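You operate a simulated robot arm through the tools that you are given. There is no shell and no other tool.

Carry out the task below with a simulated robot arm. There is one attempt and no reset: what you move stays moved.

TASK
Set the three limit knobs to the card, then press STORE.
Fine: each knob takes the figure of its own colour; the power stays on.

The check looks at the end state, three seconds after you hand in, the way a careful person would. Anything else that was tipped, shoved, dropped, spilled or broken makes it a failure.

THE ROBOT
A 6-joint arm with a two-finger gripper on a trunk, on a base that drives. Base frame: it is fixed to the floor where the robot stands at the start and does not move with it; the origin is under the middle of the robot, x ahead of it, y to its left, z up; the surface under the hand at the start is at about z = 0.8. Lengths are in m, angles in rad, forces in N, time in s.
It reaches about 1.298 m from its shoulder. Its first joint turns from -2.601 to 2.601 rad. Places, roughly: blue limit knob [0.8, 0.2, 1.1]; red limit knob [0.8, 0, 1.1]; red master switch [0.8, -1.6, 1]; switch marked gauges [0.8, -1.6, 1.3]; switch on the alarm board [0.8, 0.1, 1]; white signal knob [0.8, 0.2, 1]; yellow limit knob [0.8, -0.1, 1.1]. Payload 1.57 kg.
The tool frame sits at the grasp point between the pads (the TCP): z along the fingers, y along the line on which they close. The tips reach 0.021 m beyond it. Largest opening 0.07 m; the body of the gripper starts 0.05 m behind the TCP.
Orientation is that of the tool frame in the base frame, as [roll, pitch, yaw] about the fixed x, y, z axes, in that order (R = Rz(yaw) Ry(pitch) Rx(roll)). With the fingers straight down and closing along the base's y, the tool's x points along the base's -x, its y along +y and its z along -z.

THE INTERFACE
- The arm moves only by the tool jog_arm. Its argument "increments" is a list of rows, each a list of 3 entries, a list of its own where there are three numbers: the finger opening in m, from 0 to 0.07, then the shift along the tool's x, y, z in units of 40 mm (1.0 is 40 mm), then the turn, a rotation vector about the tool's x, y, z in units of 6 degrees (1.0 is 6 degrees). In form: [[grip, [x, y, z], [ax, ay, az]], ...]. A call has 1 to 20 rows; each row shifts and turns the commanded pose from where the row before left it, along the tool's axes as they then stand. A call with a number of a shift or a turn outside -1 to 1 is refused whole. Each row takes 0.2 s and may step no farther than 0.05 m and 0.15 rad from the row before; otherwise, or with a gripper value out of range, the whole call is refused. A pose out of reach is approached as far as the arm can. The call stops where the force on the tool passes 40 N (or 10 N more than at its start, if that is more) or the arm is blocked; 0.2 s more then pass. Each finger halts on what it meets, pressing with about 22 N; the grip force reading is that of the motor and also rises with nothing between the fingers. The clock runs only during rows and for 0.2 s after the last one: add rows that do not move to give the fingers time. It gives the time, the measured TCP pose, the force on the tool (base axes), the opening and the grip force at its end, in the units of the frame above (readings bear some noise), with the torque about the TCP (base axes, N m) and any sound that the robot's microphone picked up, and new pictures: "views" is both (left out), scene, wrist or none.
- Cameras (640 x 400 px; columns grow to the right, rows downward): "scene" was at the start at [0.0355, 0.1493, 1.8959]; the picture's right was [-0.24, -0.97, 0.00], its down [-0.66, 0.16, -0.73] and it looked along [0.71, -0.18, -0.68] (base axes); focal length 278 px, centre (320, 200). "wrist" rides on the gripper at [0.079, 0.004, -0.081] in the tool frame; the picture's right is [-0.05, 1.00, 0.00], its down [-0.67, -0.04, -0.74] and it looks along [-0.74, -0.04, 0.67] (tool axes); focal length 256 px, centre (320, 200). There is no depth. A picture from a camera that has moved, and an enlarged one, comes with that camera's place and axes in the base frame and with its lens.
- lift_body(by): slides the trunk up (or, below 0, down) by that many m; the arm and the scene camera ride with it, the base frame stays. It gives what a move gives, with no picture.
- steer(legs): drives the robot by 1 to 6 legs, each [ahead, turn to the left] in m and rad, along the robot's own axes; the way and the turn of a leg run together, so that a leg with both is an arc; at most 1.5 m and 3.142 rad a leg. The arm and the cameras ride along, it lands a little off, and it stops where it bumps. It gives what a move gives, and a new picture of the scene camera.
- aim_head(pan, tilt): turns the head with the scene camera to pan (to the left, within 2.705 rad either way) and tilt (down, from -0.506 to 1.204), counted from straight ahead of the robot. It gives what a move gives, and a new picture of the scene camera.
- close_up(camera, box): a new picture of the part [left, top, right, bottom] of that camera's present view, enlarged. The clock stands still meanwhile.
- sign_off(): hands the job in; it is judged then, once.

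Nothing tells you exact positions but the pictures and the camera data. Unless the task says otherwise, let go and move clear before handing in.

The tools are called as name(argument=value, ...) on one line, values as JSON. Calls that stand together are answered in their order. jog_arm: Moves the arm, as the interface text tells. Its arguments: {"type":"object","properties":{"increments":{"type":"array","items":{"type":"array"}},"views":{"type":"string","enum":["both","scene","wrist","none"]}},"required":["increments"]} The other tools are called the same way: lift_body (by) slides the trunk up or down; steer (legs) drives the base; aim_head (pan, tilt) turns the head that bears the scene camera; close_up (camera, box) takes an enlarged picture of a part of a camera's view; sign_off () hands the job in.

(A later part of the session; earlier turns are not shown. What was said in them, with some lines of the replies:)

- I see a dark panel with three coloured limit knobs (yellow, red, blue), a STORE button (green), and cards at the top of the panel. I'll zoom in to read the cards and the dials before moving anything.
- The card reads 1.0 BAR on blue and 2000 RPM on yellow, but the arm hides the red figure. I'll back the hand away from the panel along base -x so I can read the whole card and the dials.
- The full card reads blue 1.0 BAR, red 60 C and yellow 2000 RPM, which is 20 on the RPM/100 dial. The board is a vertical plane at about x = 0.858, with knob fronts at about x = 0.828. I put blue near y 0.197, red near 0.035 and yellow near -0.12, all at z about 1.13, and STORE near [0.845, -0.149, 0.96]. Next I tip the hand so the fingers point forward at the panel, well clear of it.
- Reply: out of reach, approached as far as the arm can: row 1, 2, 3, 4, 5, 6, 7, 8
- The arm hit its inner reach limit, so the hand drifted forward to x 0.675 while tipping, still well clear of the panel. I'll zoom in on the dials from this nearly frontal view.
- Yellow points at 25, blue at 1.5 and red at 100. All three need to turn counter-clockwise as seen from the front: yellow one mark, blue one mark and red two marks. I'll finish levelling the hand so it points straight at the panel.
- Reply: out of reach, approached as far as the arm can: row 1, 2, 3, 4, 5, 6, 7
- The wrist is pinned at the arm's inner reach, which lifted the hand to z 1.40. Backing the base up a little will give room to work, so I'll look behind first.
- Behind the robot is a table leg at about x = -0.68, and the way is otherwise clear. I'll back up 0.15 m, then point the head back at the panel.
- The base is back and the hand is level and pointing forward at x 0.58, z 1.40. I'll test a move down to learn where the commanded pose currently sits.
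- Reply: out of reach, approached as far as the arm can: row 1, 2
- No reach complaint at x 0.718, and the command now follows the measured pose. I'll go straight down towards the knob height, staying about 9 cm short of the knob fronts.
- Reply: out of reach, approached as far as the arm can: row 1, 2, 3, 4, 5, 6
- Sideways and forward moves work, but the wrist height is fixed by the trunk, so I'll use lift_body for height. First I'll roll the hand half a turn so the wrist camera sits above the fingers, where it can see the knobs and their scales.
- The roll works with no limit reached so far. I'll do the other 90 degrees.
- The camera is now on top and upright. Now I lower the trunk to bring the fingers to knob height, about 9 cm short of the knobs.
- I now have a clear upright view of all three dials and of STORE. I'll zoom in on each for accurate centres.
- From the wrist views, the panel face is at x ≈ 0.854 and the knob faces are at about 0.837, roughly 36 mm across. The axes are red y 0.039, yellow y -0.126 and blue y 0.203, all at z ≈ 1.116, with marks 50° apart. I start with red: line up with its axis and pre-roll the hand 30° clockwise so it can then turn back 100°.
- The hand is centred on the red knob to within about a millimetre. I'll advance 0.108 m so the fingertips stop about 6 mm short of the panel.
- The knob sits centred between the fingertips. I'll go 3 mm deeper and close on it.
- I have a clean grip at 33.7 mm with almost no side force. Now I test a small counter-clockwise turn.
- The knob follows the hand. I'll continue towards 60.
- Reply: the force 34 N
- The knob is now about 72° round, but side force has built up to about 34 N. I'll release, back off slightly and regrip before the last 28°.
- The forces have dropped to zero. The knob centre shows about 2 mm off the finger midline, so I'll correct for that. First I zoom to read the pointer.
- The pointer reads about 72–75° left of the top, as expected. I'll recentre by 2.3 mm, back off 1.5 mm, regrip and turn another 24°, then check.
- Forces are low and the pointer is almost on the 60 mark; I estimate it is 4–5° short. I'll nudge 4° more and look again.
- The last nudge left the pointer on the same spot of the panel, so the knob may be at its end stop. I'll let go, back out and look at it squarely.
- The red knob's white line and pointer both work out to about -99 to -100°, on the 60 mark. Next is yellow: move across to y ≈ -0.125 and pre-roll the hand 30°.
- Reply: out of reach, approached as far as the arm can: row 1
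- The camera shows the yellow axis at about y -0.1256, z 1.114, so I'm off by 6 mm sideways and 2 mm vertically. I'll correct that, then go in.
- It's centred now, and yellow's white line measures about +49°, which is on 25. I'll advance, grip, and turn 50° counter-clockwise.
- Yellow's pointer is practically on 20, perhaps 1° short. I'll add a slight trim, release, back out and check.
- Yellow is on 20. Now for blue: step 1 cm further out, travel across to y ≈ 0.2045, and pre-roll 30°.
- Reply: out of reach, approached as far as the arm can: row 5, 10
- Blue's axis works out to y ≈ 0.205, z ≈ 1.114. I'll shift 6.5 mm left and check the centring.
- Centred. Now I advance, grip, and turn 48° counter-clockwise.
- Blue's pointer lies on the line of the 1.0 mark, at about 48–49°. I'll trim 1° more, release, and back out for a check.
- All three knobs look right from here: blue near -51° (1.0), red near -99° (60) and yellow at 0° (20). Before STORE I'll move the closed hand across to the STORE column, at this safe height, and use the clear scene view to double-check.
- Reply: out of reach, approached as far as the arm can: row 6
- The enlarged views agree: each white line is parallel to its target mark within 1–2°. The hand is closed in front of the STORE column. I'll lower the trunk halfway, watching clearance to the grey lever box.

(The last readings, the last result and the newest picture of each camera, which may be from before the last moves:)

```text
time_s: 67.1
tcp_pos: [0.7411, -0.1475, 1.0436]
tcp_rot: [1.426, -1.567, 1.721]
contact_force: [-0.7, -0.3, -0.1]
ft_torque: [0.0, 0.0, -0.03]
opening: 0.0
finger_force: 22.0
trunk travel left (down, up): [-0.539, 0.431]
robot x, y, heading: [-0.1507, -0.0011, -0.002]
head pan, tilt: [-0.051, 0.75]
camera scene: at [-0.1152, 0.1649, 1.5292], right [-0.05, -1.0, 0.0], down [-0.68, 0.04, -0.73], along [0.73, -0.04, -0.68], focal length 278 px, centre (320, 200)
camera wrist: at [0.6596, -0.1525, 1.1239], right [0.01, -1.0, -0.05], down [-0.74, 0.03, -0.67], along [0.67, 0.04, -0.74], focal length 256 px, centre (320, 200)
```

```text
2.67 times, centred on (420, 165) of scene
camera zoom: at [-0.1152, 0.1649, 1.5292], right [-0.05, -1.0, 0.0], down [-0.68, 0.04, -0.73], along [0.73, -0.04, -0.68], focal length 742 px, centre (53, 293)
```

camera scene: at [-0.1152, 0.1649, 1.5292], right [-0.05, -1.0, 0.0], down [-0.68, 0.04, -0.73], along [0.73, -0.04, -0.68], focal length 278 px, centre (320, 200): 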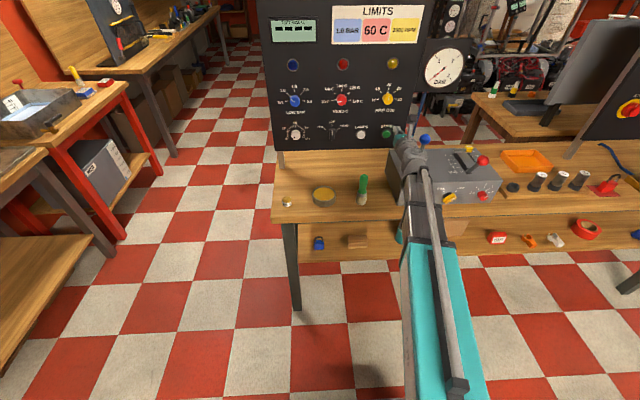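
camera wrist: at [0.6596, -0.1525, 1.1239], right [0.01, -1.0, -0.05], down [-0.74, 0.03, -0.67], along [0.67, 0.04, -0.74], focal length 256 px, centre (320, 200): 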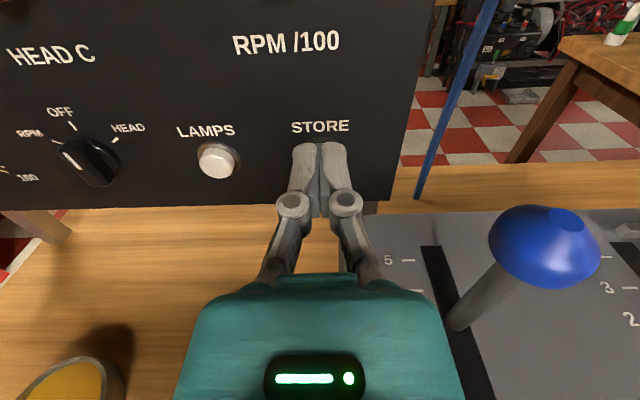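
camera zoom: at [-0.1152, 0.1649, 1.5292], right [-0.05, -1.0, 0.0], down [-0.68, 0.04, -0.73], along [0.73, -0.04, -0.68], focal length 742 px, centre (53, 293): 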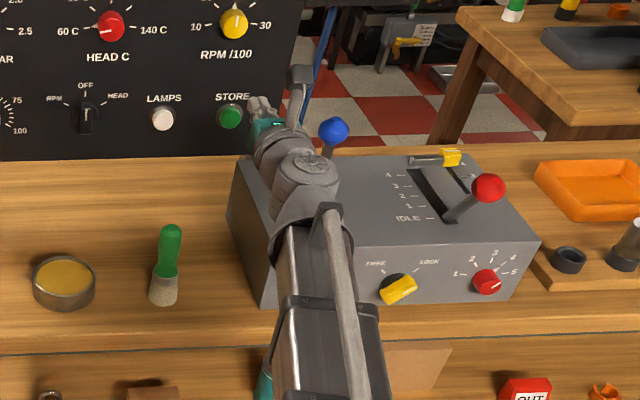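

Triangulating with the new view puts the blue lever ball at about [0.72, -0.25, 1.02] and the top of the grey box near z 0.91. So I'll keep the boom at this height and tip the hand about 18° down to reach STORE at y -0.1476, z 0.98.

jog_arm(increments=[[0.0, [0, 0, 0], [0, -1, 0]], [0.0, [0, 0, 0], [0, -1, 0]], [0.0, [0, 0, 0], [0, -1, 0]], [0.0, [0, 0, 0], [0, 0, 0]]], views="both")

close_up(camera="scene", box=[360, 100, 460, 180])

```text
time_s: 68.1
tcp_pos: [0.7413, -0.1479, 0.9874]
tcp_rot: [3.129, -1.258, 0.02]
contact_force: [0.0, -0.1, -0.2]
ft_torque: [0.0, -0.02, 0.0]
opening: 0.0
finger_force: 22.0
out of reach, approached as far as the arm can: row 1, 2, 3
trunk travel left (down, up): [-0.539, 0.431]
robot x, y, heading: [-0.1521, 0.0012, -0.001]
head pan, tilt: [-0.051, 0.75]
camera scene: at [-0.1152, 0.1649, 1.5292], right [-0.05, -1.0, 0.0], down [-0.68, 0.04, -0.73], along [0.73, -0.04, -0.68], focal length 278 px, centre (320, 200)
camera wrist: at [0.688, -0.1523, 1.0876], right [-0.01, -1.0, -0.05], down [-0.91, 0.03, -0.4], along [0.41, 0.04, -0.91], focal length 256 px, centre (320, 200)
```

scene: 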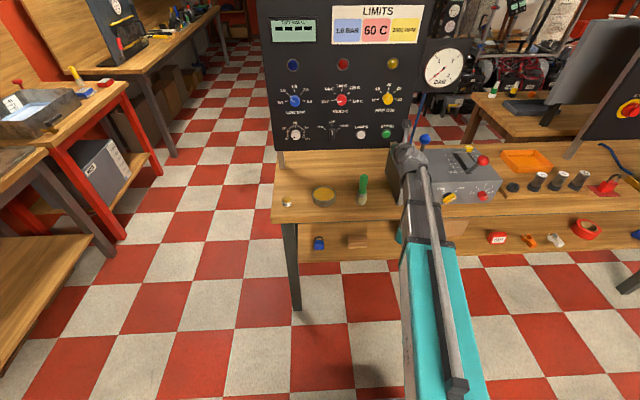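
wrist: 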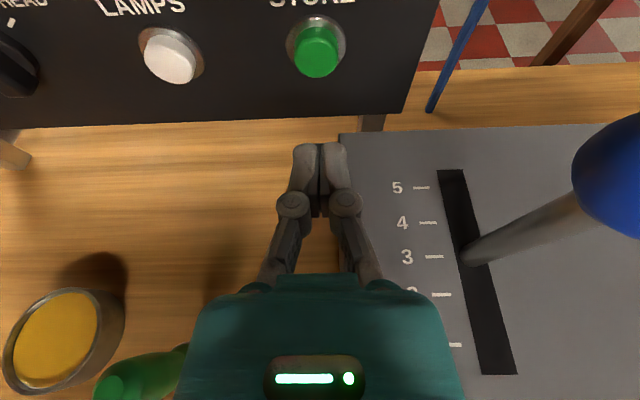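

```text
5.00 times, centred on (410, 140) of scene
camera zoom: at [-0.1152, 0.1649, 1.5292], right [-0.05, -1.0, 0.0], down [-0.68, 0.04, -0.73], along [0.73, -0.04, -0.68], focal length 1392 px, centre (-130, 500)
```

zoom: 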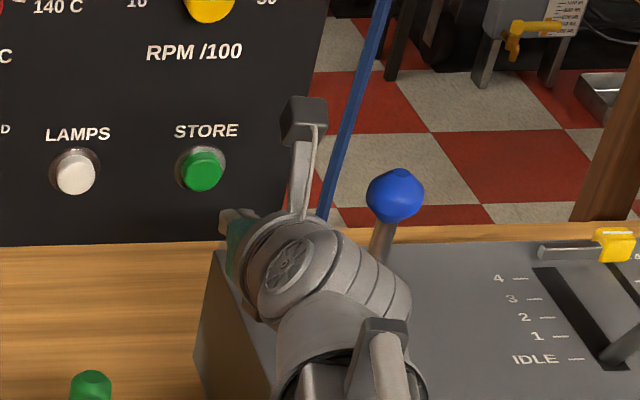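

STORE is right in line with the closed fingertips, column 317 against 320. Lateral clearance to the blue lever is about 2.5 cm. I'll drop 9 mm and advance 65 mm straight towards the button, stopping just short.

lift_body(by=-0.009)

jog_arm(increments=[[0.0, [0.1674, 0, 0.515], [0, 0, 0]], [0.0, [0.1674, 0, 0.515], [0, 0, 0]], [0.0, [0.1674, 0, 0.515], [0, 0, 0]], [0.0, [0, 0, 0], [0, 0, 0]]], views="both")

close_up(camera="scene", box=[360, 80, 460, 160])

```text
time_s: 68.7
tcp_pos: [0.7412, -0.1472, 0.9781]
tcp_rot: [3.128, -1.26, 0.019]
contact_force: [0.6, 0.2, 0.4]
ft_torque: [-0.01, 0.0, 0.02]
opening: 0.0
finger_force: 22.1
trunk travel left (down, up): [-0.53, 0.44]
robot x, y, heading: [-0.155, 0.0025, 0.001]
head pan, tilt: [-0.051, 0.75]
```

```text
time_s: 69.7
tcp_pos: [0.8043, -0.1464, 0.9775]
tcp_rot: [3.128, -1.261, 0.022]
contact_force: [0.4, 0.7, 0.0]
ft_torque: [0.03, 0.0, -0.03]
opening: 0.0
finger_force: 22.3
trunk travel left (down, up): [-0.53, 0.44]
robot x, y, heading: [-0.1528, -0.0004, -0.001]
head pan, tilt: [-0.051, 0.75]
camera scene: at [-0.1151, 0.1649, 1.5202], right [-0.05, -1.0, 0.0], down [-0.68, 0.04, -0.73], along [0.73, -0.04, -0.68], focal length 278 px, centre (320, 200)
camera wrist: at [0.7521, -0.1518, 1.0789], right [-0.01, -1.0, -0.05], down [-0.91, 0.03, -0.41], along [0.41, 0.04, -0.91], focal length 256 px, centre (320, 200)
```

scene: 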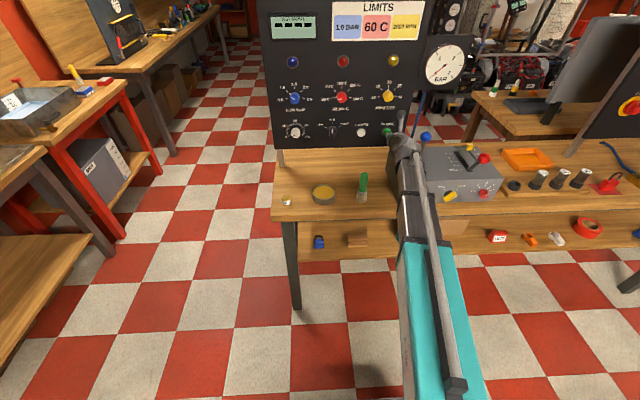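
wrist: 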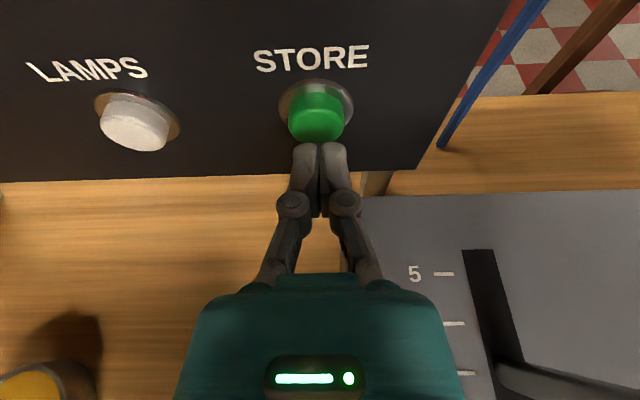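

```text
5.00 times, centred on (410, 120) of scene
camera zoom: at [-0.1151, 0.1649, 1.5202], right [-0.05, -1.0, 0.0], down [-0.68, 0.04, -0.73], along [0.73, -0.04, -0.68], focal length 1392 px, centre (-130, 600)
```

zoom: 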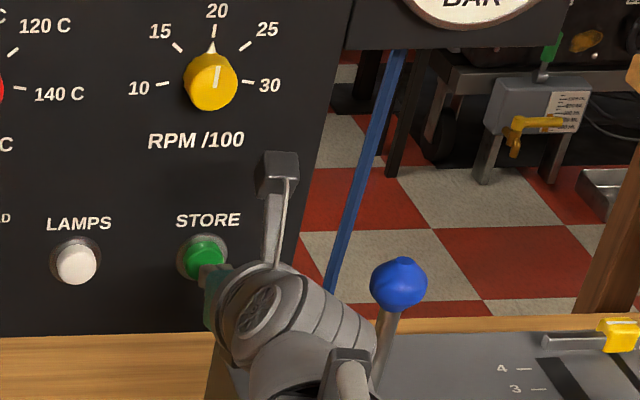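

The fingertips are about 1 cm from the green button, centred. I'll now press in 4 mm steps, watching force and sound.

jog_arm(increments=[[0.0, [0.0309, 0, 0.0951], [0, 0, 0]], [0.0, [0.0309, 0, 0.0951], [0, 0, 0]], [0.0, [0.0309, 0, 0.0951], [0, 0, 0]], [0.0, [0.0309, 0, 0.0951], [0, 0, 0]]], views="wrist")

```text
time_s: 70.7
tcp_pos: [0.8228, -0.1467, 0.9787]
tcp_rot: [3.13, -1.26, 0.02]
contact_force: [-0.5, -0.3, -0.5]
ft_torque: [-0.01, 0.0, 0.0]
opening: 0.0059
finger_force: 28.3
trunk travel left (down, up): [-0.53, 0.44]
robot x, y, heading: [-0.158, 0.0025, -0.001]
head pan, tilt: [-0.051, 0.75]
camera wrist: at [0.7689, -0.1519, 1.0789], right [-0.01, -1.0, -0.05], down [-0.91, 0.03, -0.41], along [0.41, 0.04, -0.91], focal length 256 px, centre (320, 200)
```

wrist: 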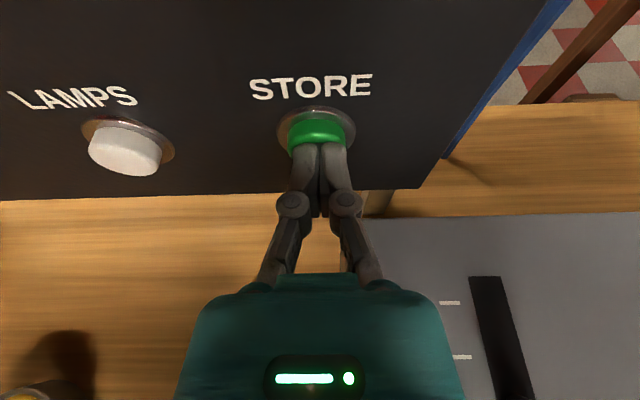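

close_up(camera="wrist", box=[260, 90, 380, 170])

close_up(camera="scene", box=[370, 110, 430, 160])

```text
5.00 times, centred on (320, 130) of wrist
camera zoom: at [0.7689, -0.1519, 1.0789], right [-0.01, -1.0, -0.05], down [-0.91, 0.03, -0.41], along [0.41, 0.04, -0.91], focal length 1280 px, centre (320, 550)
```

zoom: 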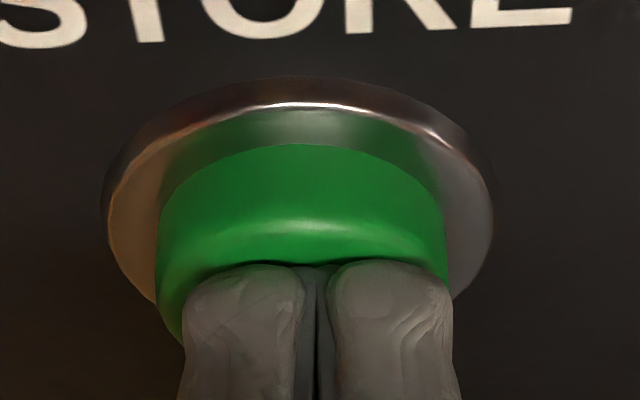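

```text
8.00 times, centred on (400, 135) of scene
camera zoom: at [-0.1153, 0.1649, 1.5202], right [-0.05, -1.0, 0.0], down [-0.68, 0.04, -0.73], along [0.73, -0.04, -0.68], focal length 2228 px, centre (-320, 720)
```

zoom: 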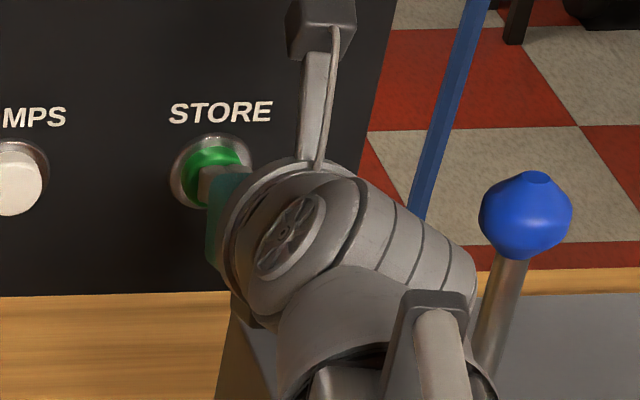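

The tips are touching the button face but it isn't pressed in yet. I'll push on.

jog_arm(increments=[[0.0, [0.0232, 0, 0.0713], [0, 0, 0]], [0.0, [0.0232, 0, 0.0713], [0, 0, 0]]], views="none")

close_up(camera="wrist", box=[260, 90, 380, 170])

```text
time_s: 71.3
tcp_pos: [0.827, -0.1472, 0.9787]
tcp_rot: [3.13, -1.258, 0.021]
contact_force: [-21.0, 1.5, -8.6]
ft_torque: [-0.01, 0.16, 0.0]
opening: 0.0057
finger_force: 28.8
trunk travel left (down, up): [-0.53, 0.44]
robot x, y, heading: [-0.1565, 0.0013, -0.004]
head pan, tilt: [-0.051, 0.75]
heard: click
```

```text
5.00 times, centred on (320, 130) of wrist
camera zoom: at [0.7733, -0.152, 1.0792], right [-0.01, -1.0, -0.05], down [-0.91, 0.03, -0.4], along [0.41, 0.04, -0.91], focal length 1280 px, centre (320, 550)
```

zoom: 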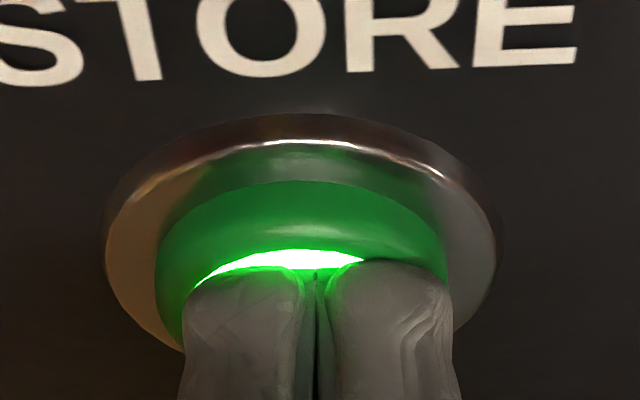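

I heard a click and the STORE button lit up. Now I back straight out and check the panel.

jog_arm(increments=[[0.0, [-0.1545, 0, -0.4755], [0, 0, 0]], [0.0, [-0.1545, 0, -0.4755], [0, 0, 0]], [0.0, [-0.1545, 0, -0.4755], [0, 0, 0]], [0.0, [-0.1545, 0, -0.4755], [0, 0, 0]], [0.0, [0, 0, 0], [0, 0, 0]]], views="both")

close_up(camera="scene", box=[260, 0, 460, 150])

```text
time_s: 72.5
tcp_pos: [0.7477, -0.1471, 0.9778]
tcp_rot: [3.128, -1.257, 0.02]
contact_force: [-0.2, -0.1, 0.3]
ft_torque: [0.02, -0.01, -0.05]
opening: 0.0001
finger_force: 28.5
trunk travel left (down, up): [-0.53, 0.44]
robot x, y, heading: [-0.1522, -0.0016, 0.003]
head pan, tilt: [-0.051, 0.75]
camera scene: at [-0.1153, 0.1649, 1.5202], right [-0.05, -1.0, 0.0], down [-0.68, 0.04, -0.73], along [0.73, -0.04, -0.68], focal length 278 px, centre (320, 200)
camera wrist: at [0.6954, -0.1529, 1.0787], right [-0.01, -1.0, -0.05], down [-0.91, 0.03, -0.4], along [0.41, 0.04, -0.91], focal length 256 px, centre (320, 200)
```

scene: 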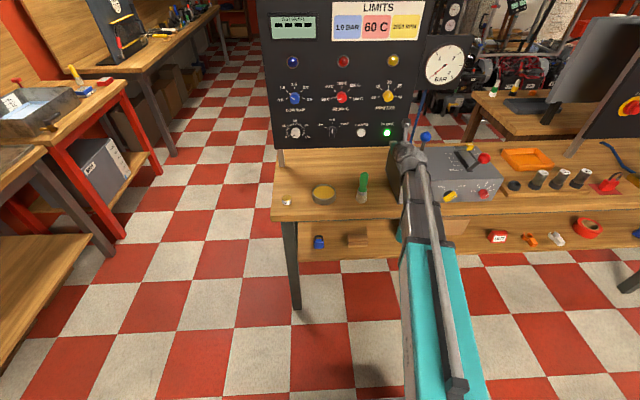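
wrist: 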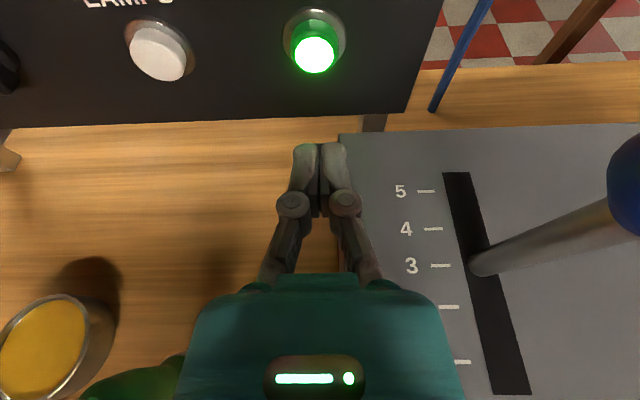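

```text
2.67 times, centred on (360, 75) of scene
camera zoom: at [-0.1153, 0.1649, 1.5202], right [-0.05, -1.0, 0.0], down [-0.68, 0.04, -0.73], along [0.73, -0.04, -0.68], focal length 742 px, centre (213, 533)
```

zoom: 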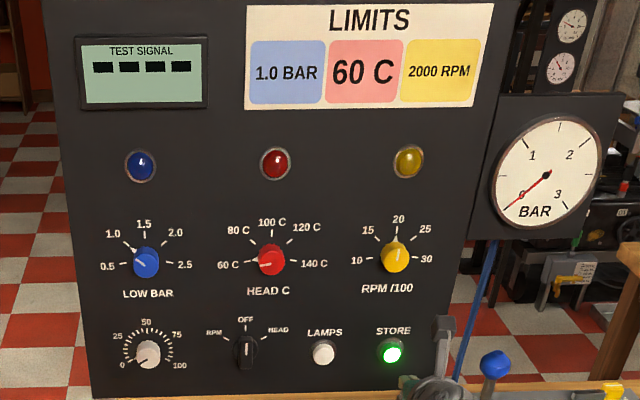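

STORE stays lit, so the settings are stored. I'll inspect each knob once more at high zoom before finishing.

close_up(camera="scene", box=[278, 78, 312, 108])

close_up(camera="scene", box=[324, 78, 358, 108])

close_up(camera="scene", box=[372, 78, 406, 108])

```text
13.33 times, centred on (295, 93) of scene
camera zoom: at [-0.1153, 0.1649, 1.5202], right [-0.05, -1.0, 0.0], down [-0.68, 0.04, -0.73], along [0.73, -0.04, -0.68], focal length 3713 px, centre (653, 1627)
```

zoom: 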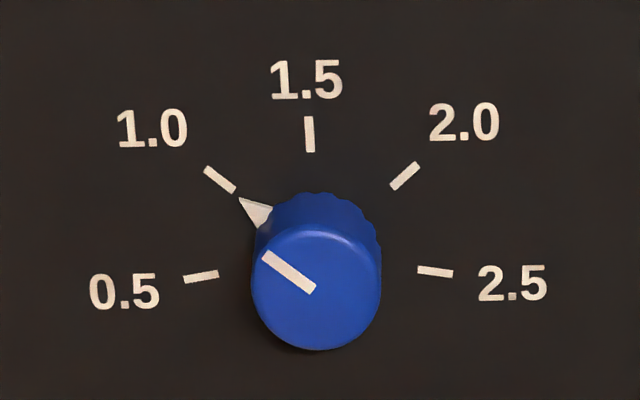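

```text
13.33 times, centred on (341, 93) of scene
camera zoom: at [-0.1153, 0.1649, 1.5202], right [-0.05, -1.0, 0.0], down [-0.68, 0.04, -0.73], along [0.73, -0.04, -0.68], focal length 3713 px, centre (40, 1627)
```

zoom: 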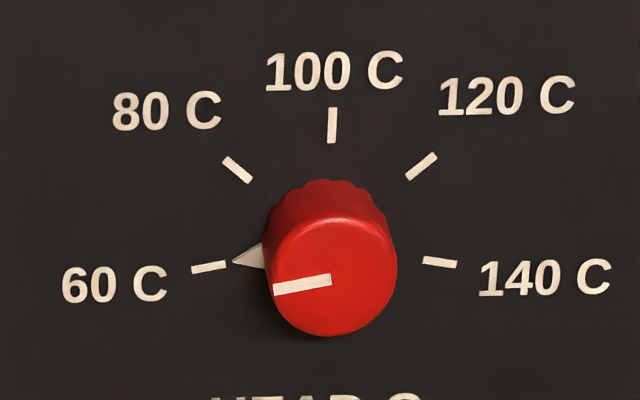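

```text
13.33 times, centred on (389, 93) of scene
camera zoom: at [-0.1153, 0.1649, 1.5202], right [-0.05, -1.0, 0.0], down [-0.68, 0.04, -0.73], along [0.73, -0.04, -0.68], focal length 3713 px, centre (-600, 1627)
```

zoom: 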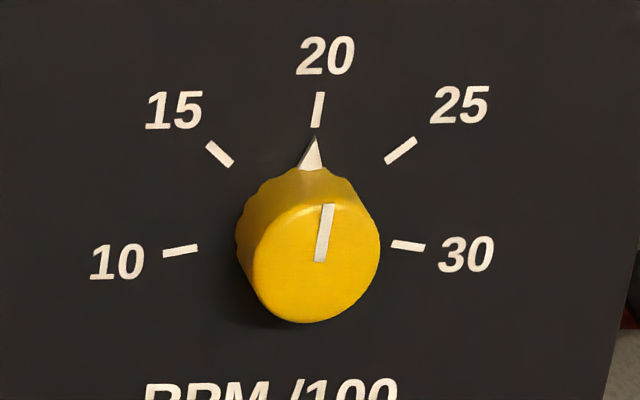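

From the enlarged views, yellow sits at about 0° (20), red at about -99° (60) and blue at about -52° (1.0). All pointers are on their marks, and STORE is lit. I'll move the hand clear by raising the trunk and take a last look.

lift_body(by=0.2)

jog_arm(increments=[[0.0, [0, 0, 0], [0, 0, 0]], [0.0, [0, 0, 0], [0, 0, 0]]], views="both")

close_up(camera="scene", box=[260, 40, 460, 190])

close_up(camera="scene", box=[270, 150, 520, 290])

```text
time_s: 74.7
tcp_pos: [0.7481, -0.1473, 1.1773]
tcp_rot: [3.127, -1.257, 0.02]
contact_force: [0.0, -0.6, 0.3]
ft_torque: [0.04, 0.01, -0.03]
opening: 0.0001
finger_force: 29.0
trunk travel left (down, up): [-0.73, 0.24]
robot x, y, heading: [-0.1548, -0.0009, -0.004]
head pan, tilt: [-0.051, 0.75]
```

```text
time_s: 75.3
tcp_pos: [0.7482, -0.1484, 1.1776]
tcp_rot: [3.128, -1.259, 0.02]
contact_force: [0.6, -0.1, 0.2]
ft_torque: [-0.01, 0.0, 0.02]
opening: 0.0
finger_force: 28.1
trunk travel left (down, up): [-0.73, 0.24]
robot x, y, heading: [-0.1522, 0.0015, 0.001]
head pan, tilt: [-0.051, 0.75]
camera scene: at [-0.1152, 0.1649, 1.7202], right [-0.05, -1.0, 0.0], down [-0.68, 0.04, -0.73], along [0.73, -0.04, -0.68], focal length 278 px, centre (320, 200)
camera wrist: at [0.6956, -0.1528, 1.2786], right [-0.01, -1.0, -0.05], down [-0.91, 0.03, -0.4], along [0.41, 0.04, -0.91], focal length 256 px, centre (320, 200)
```

scene: 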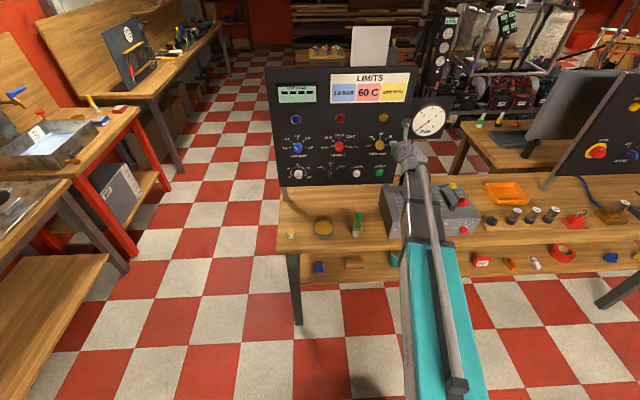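
wrist: 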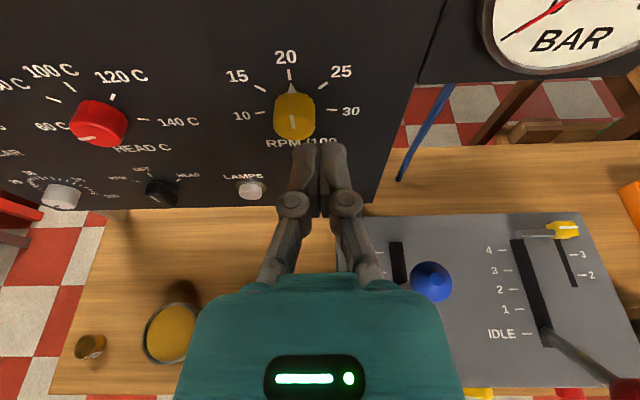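

```text
2.67 times, centred on (360, 115) of scene
camera zoom: at [-0.1152, 0.1649, 1.7202], right [-0.05, -1.0, 0.0], down [-0.68, 0.04, -0.73], along [0.73, -0.04, -0.68], focal length 742 px, centre (213, 427)
```

zoom: 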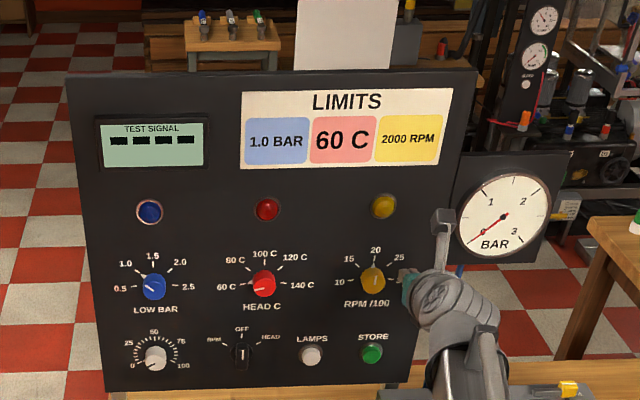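

```text
2.56 times, centred on (395, 220) of scene
camera zoom: at [-0.1152, 0.1649, 1.7202], right [-0.05, -1.0, 0.0], down [-0.68, 0.04, -0.73], along [0.73, -0.04, -0.68], focal length 713 px, centre (128, 149)
```

zoom: 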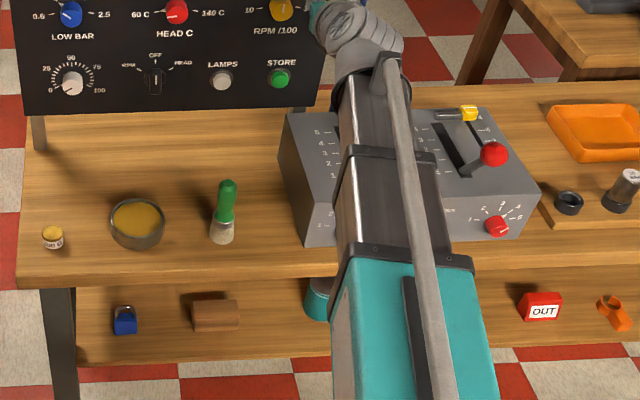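

The STORE lamp was a short confirmation light and has gone out again. Everything on the table stands where it was. One last close look at the blue and red pointers from this new angle.

close_up(camera="scene", box=[280, 126, 316, 160])

close_up(camera="scene", box=[322, 126, 358, 160])

```text
11.76 times, centred on (298, 143) of scene
camera zoom: at [-0.1152, 0.1649, 1.7202], right [-0.05, -1.0, 0.0], down [-0.68, 0.04, -0.73], along [0.73, -0.04, -0.68], focal length 3276 px, centre (579, 871)
```

zoom: 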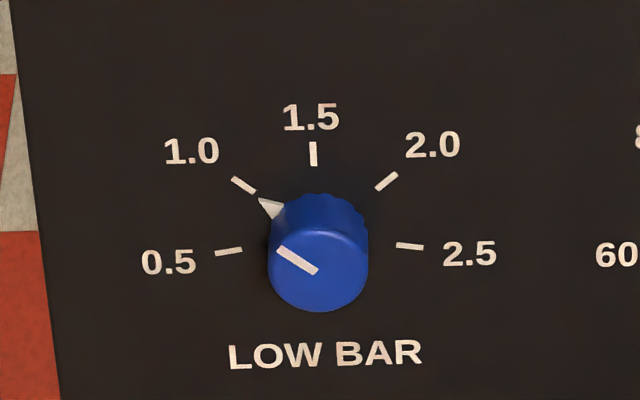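

```text
11.76 times, centred on (340, 143) of scene
camera zoom: at [-0.1152, 0.1649, 1.7202], right [-0.05, -1.0, 0.0], down [-0.68, 0.04, -0.73], along [0.73, -0.04, -0.68], focal length 3276 px, centre (85, 871)
```

zoom: 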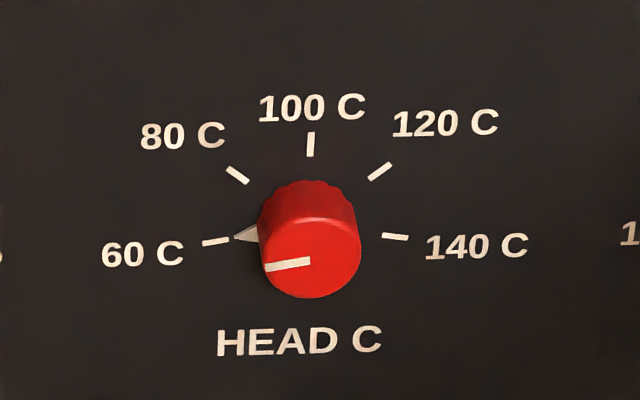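

The three pointers sit on their marks: blue on 1.0 bar, red on 60 C and yellow on 20, which is 2000 RPM. STORE clicked and lit after all three were set. I touched no other control, and the hand is empty and clear of the panel, so I'm handing in.

sign_off()

```text
The job is handed in.
```

I set the three limit knobs to the card, pressed STORE, and handed the job in.

| Knob | Card | Where the pointer sits |
|---|---|---|
| Blue (LOW BAR) | 1.0 BAR | on 1.0, about 2–3° past the mark (roughly 0.02–0.03 bar low) |
| Red (HEAD C) | 60 C | on 60, within about 2° |
| Yellow (RPM /100) | 2000 RPM | on 20, within about 1° |

These offsets are my readings from the camera pictures, so they could be off by a degree or two. I left blue as it was because it still reads as on the mark, and gripping the knob again risked shifting it.

STORE clicked and lit up when I pressed it, after all three knobs were set, and the light went out a few seconds later. I took that as a confirmation light.

I didn't touch the power or any other control. Nothing on the table looked moved. The hand is empty and about 7 cm clear of the knobs.
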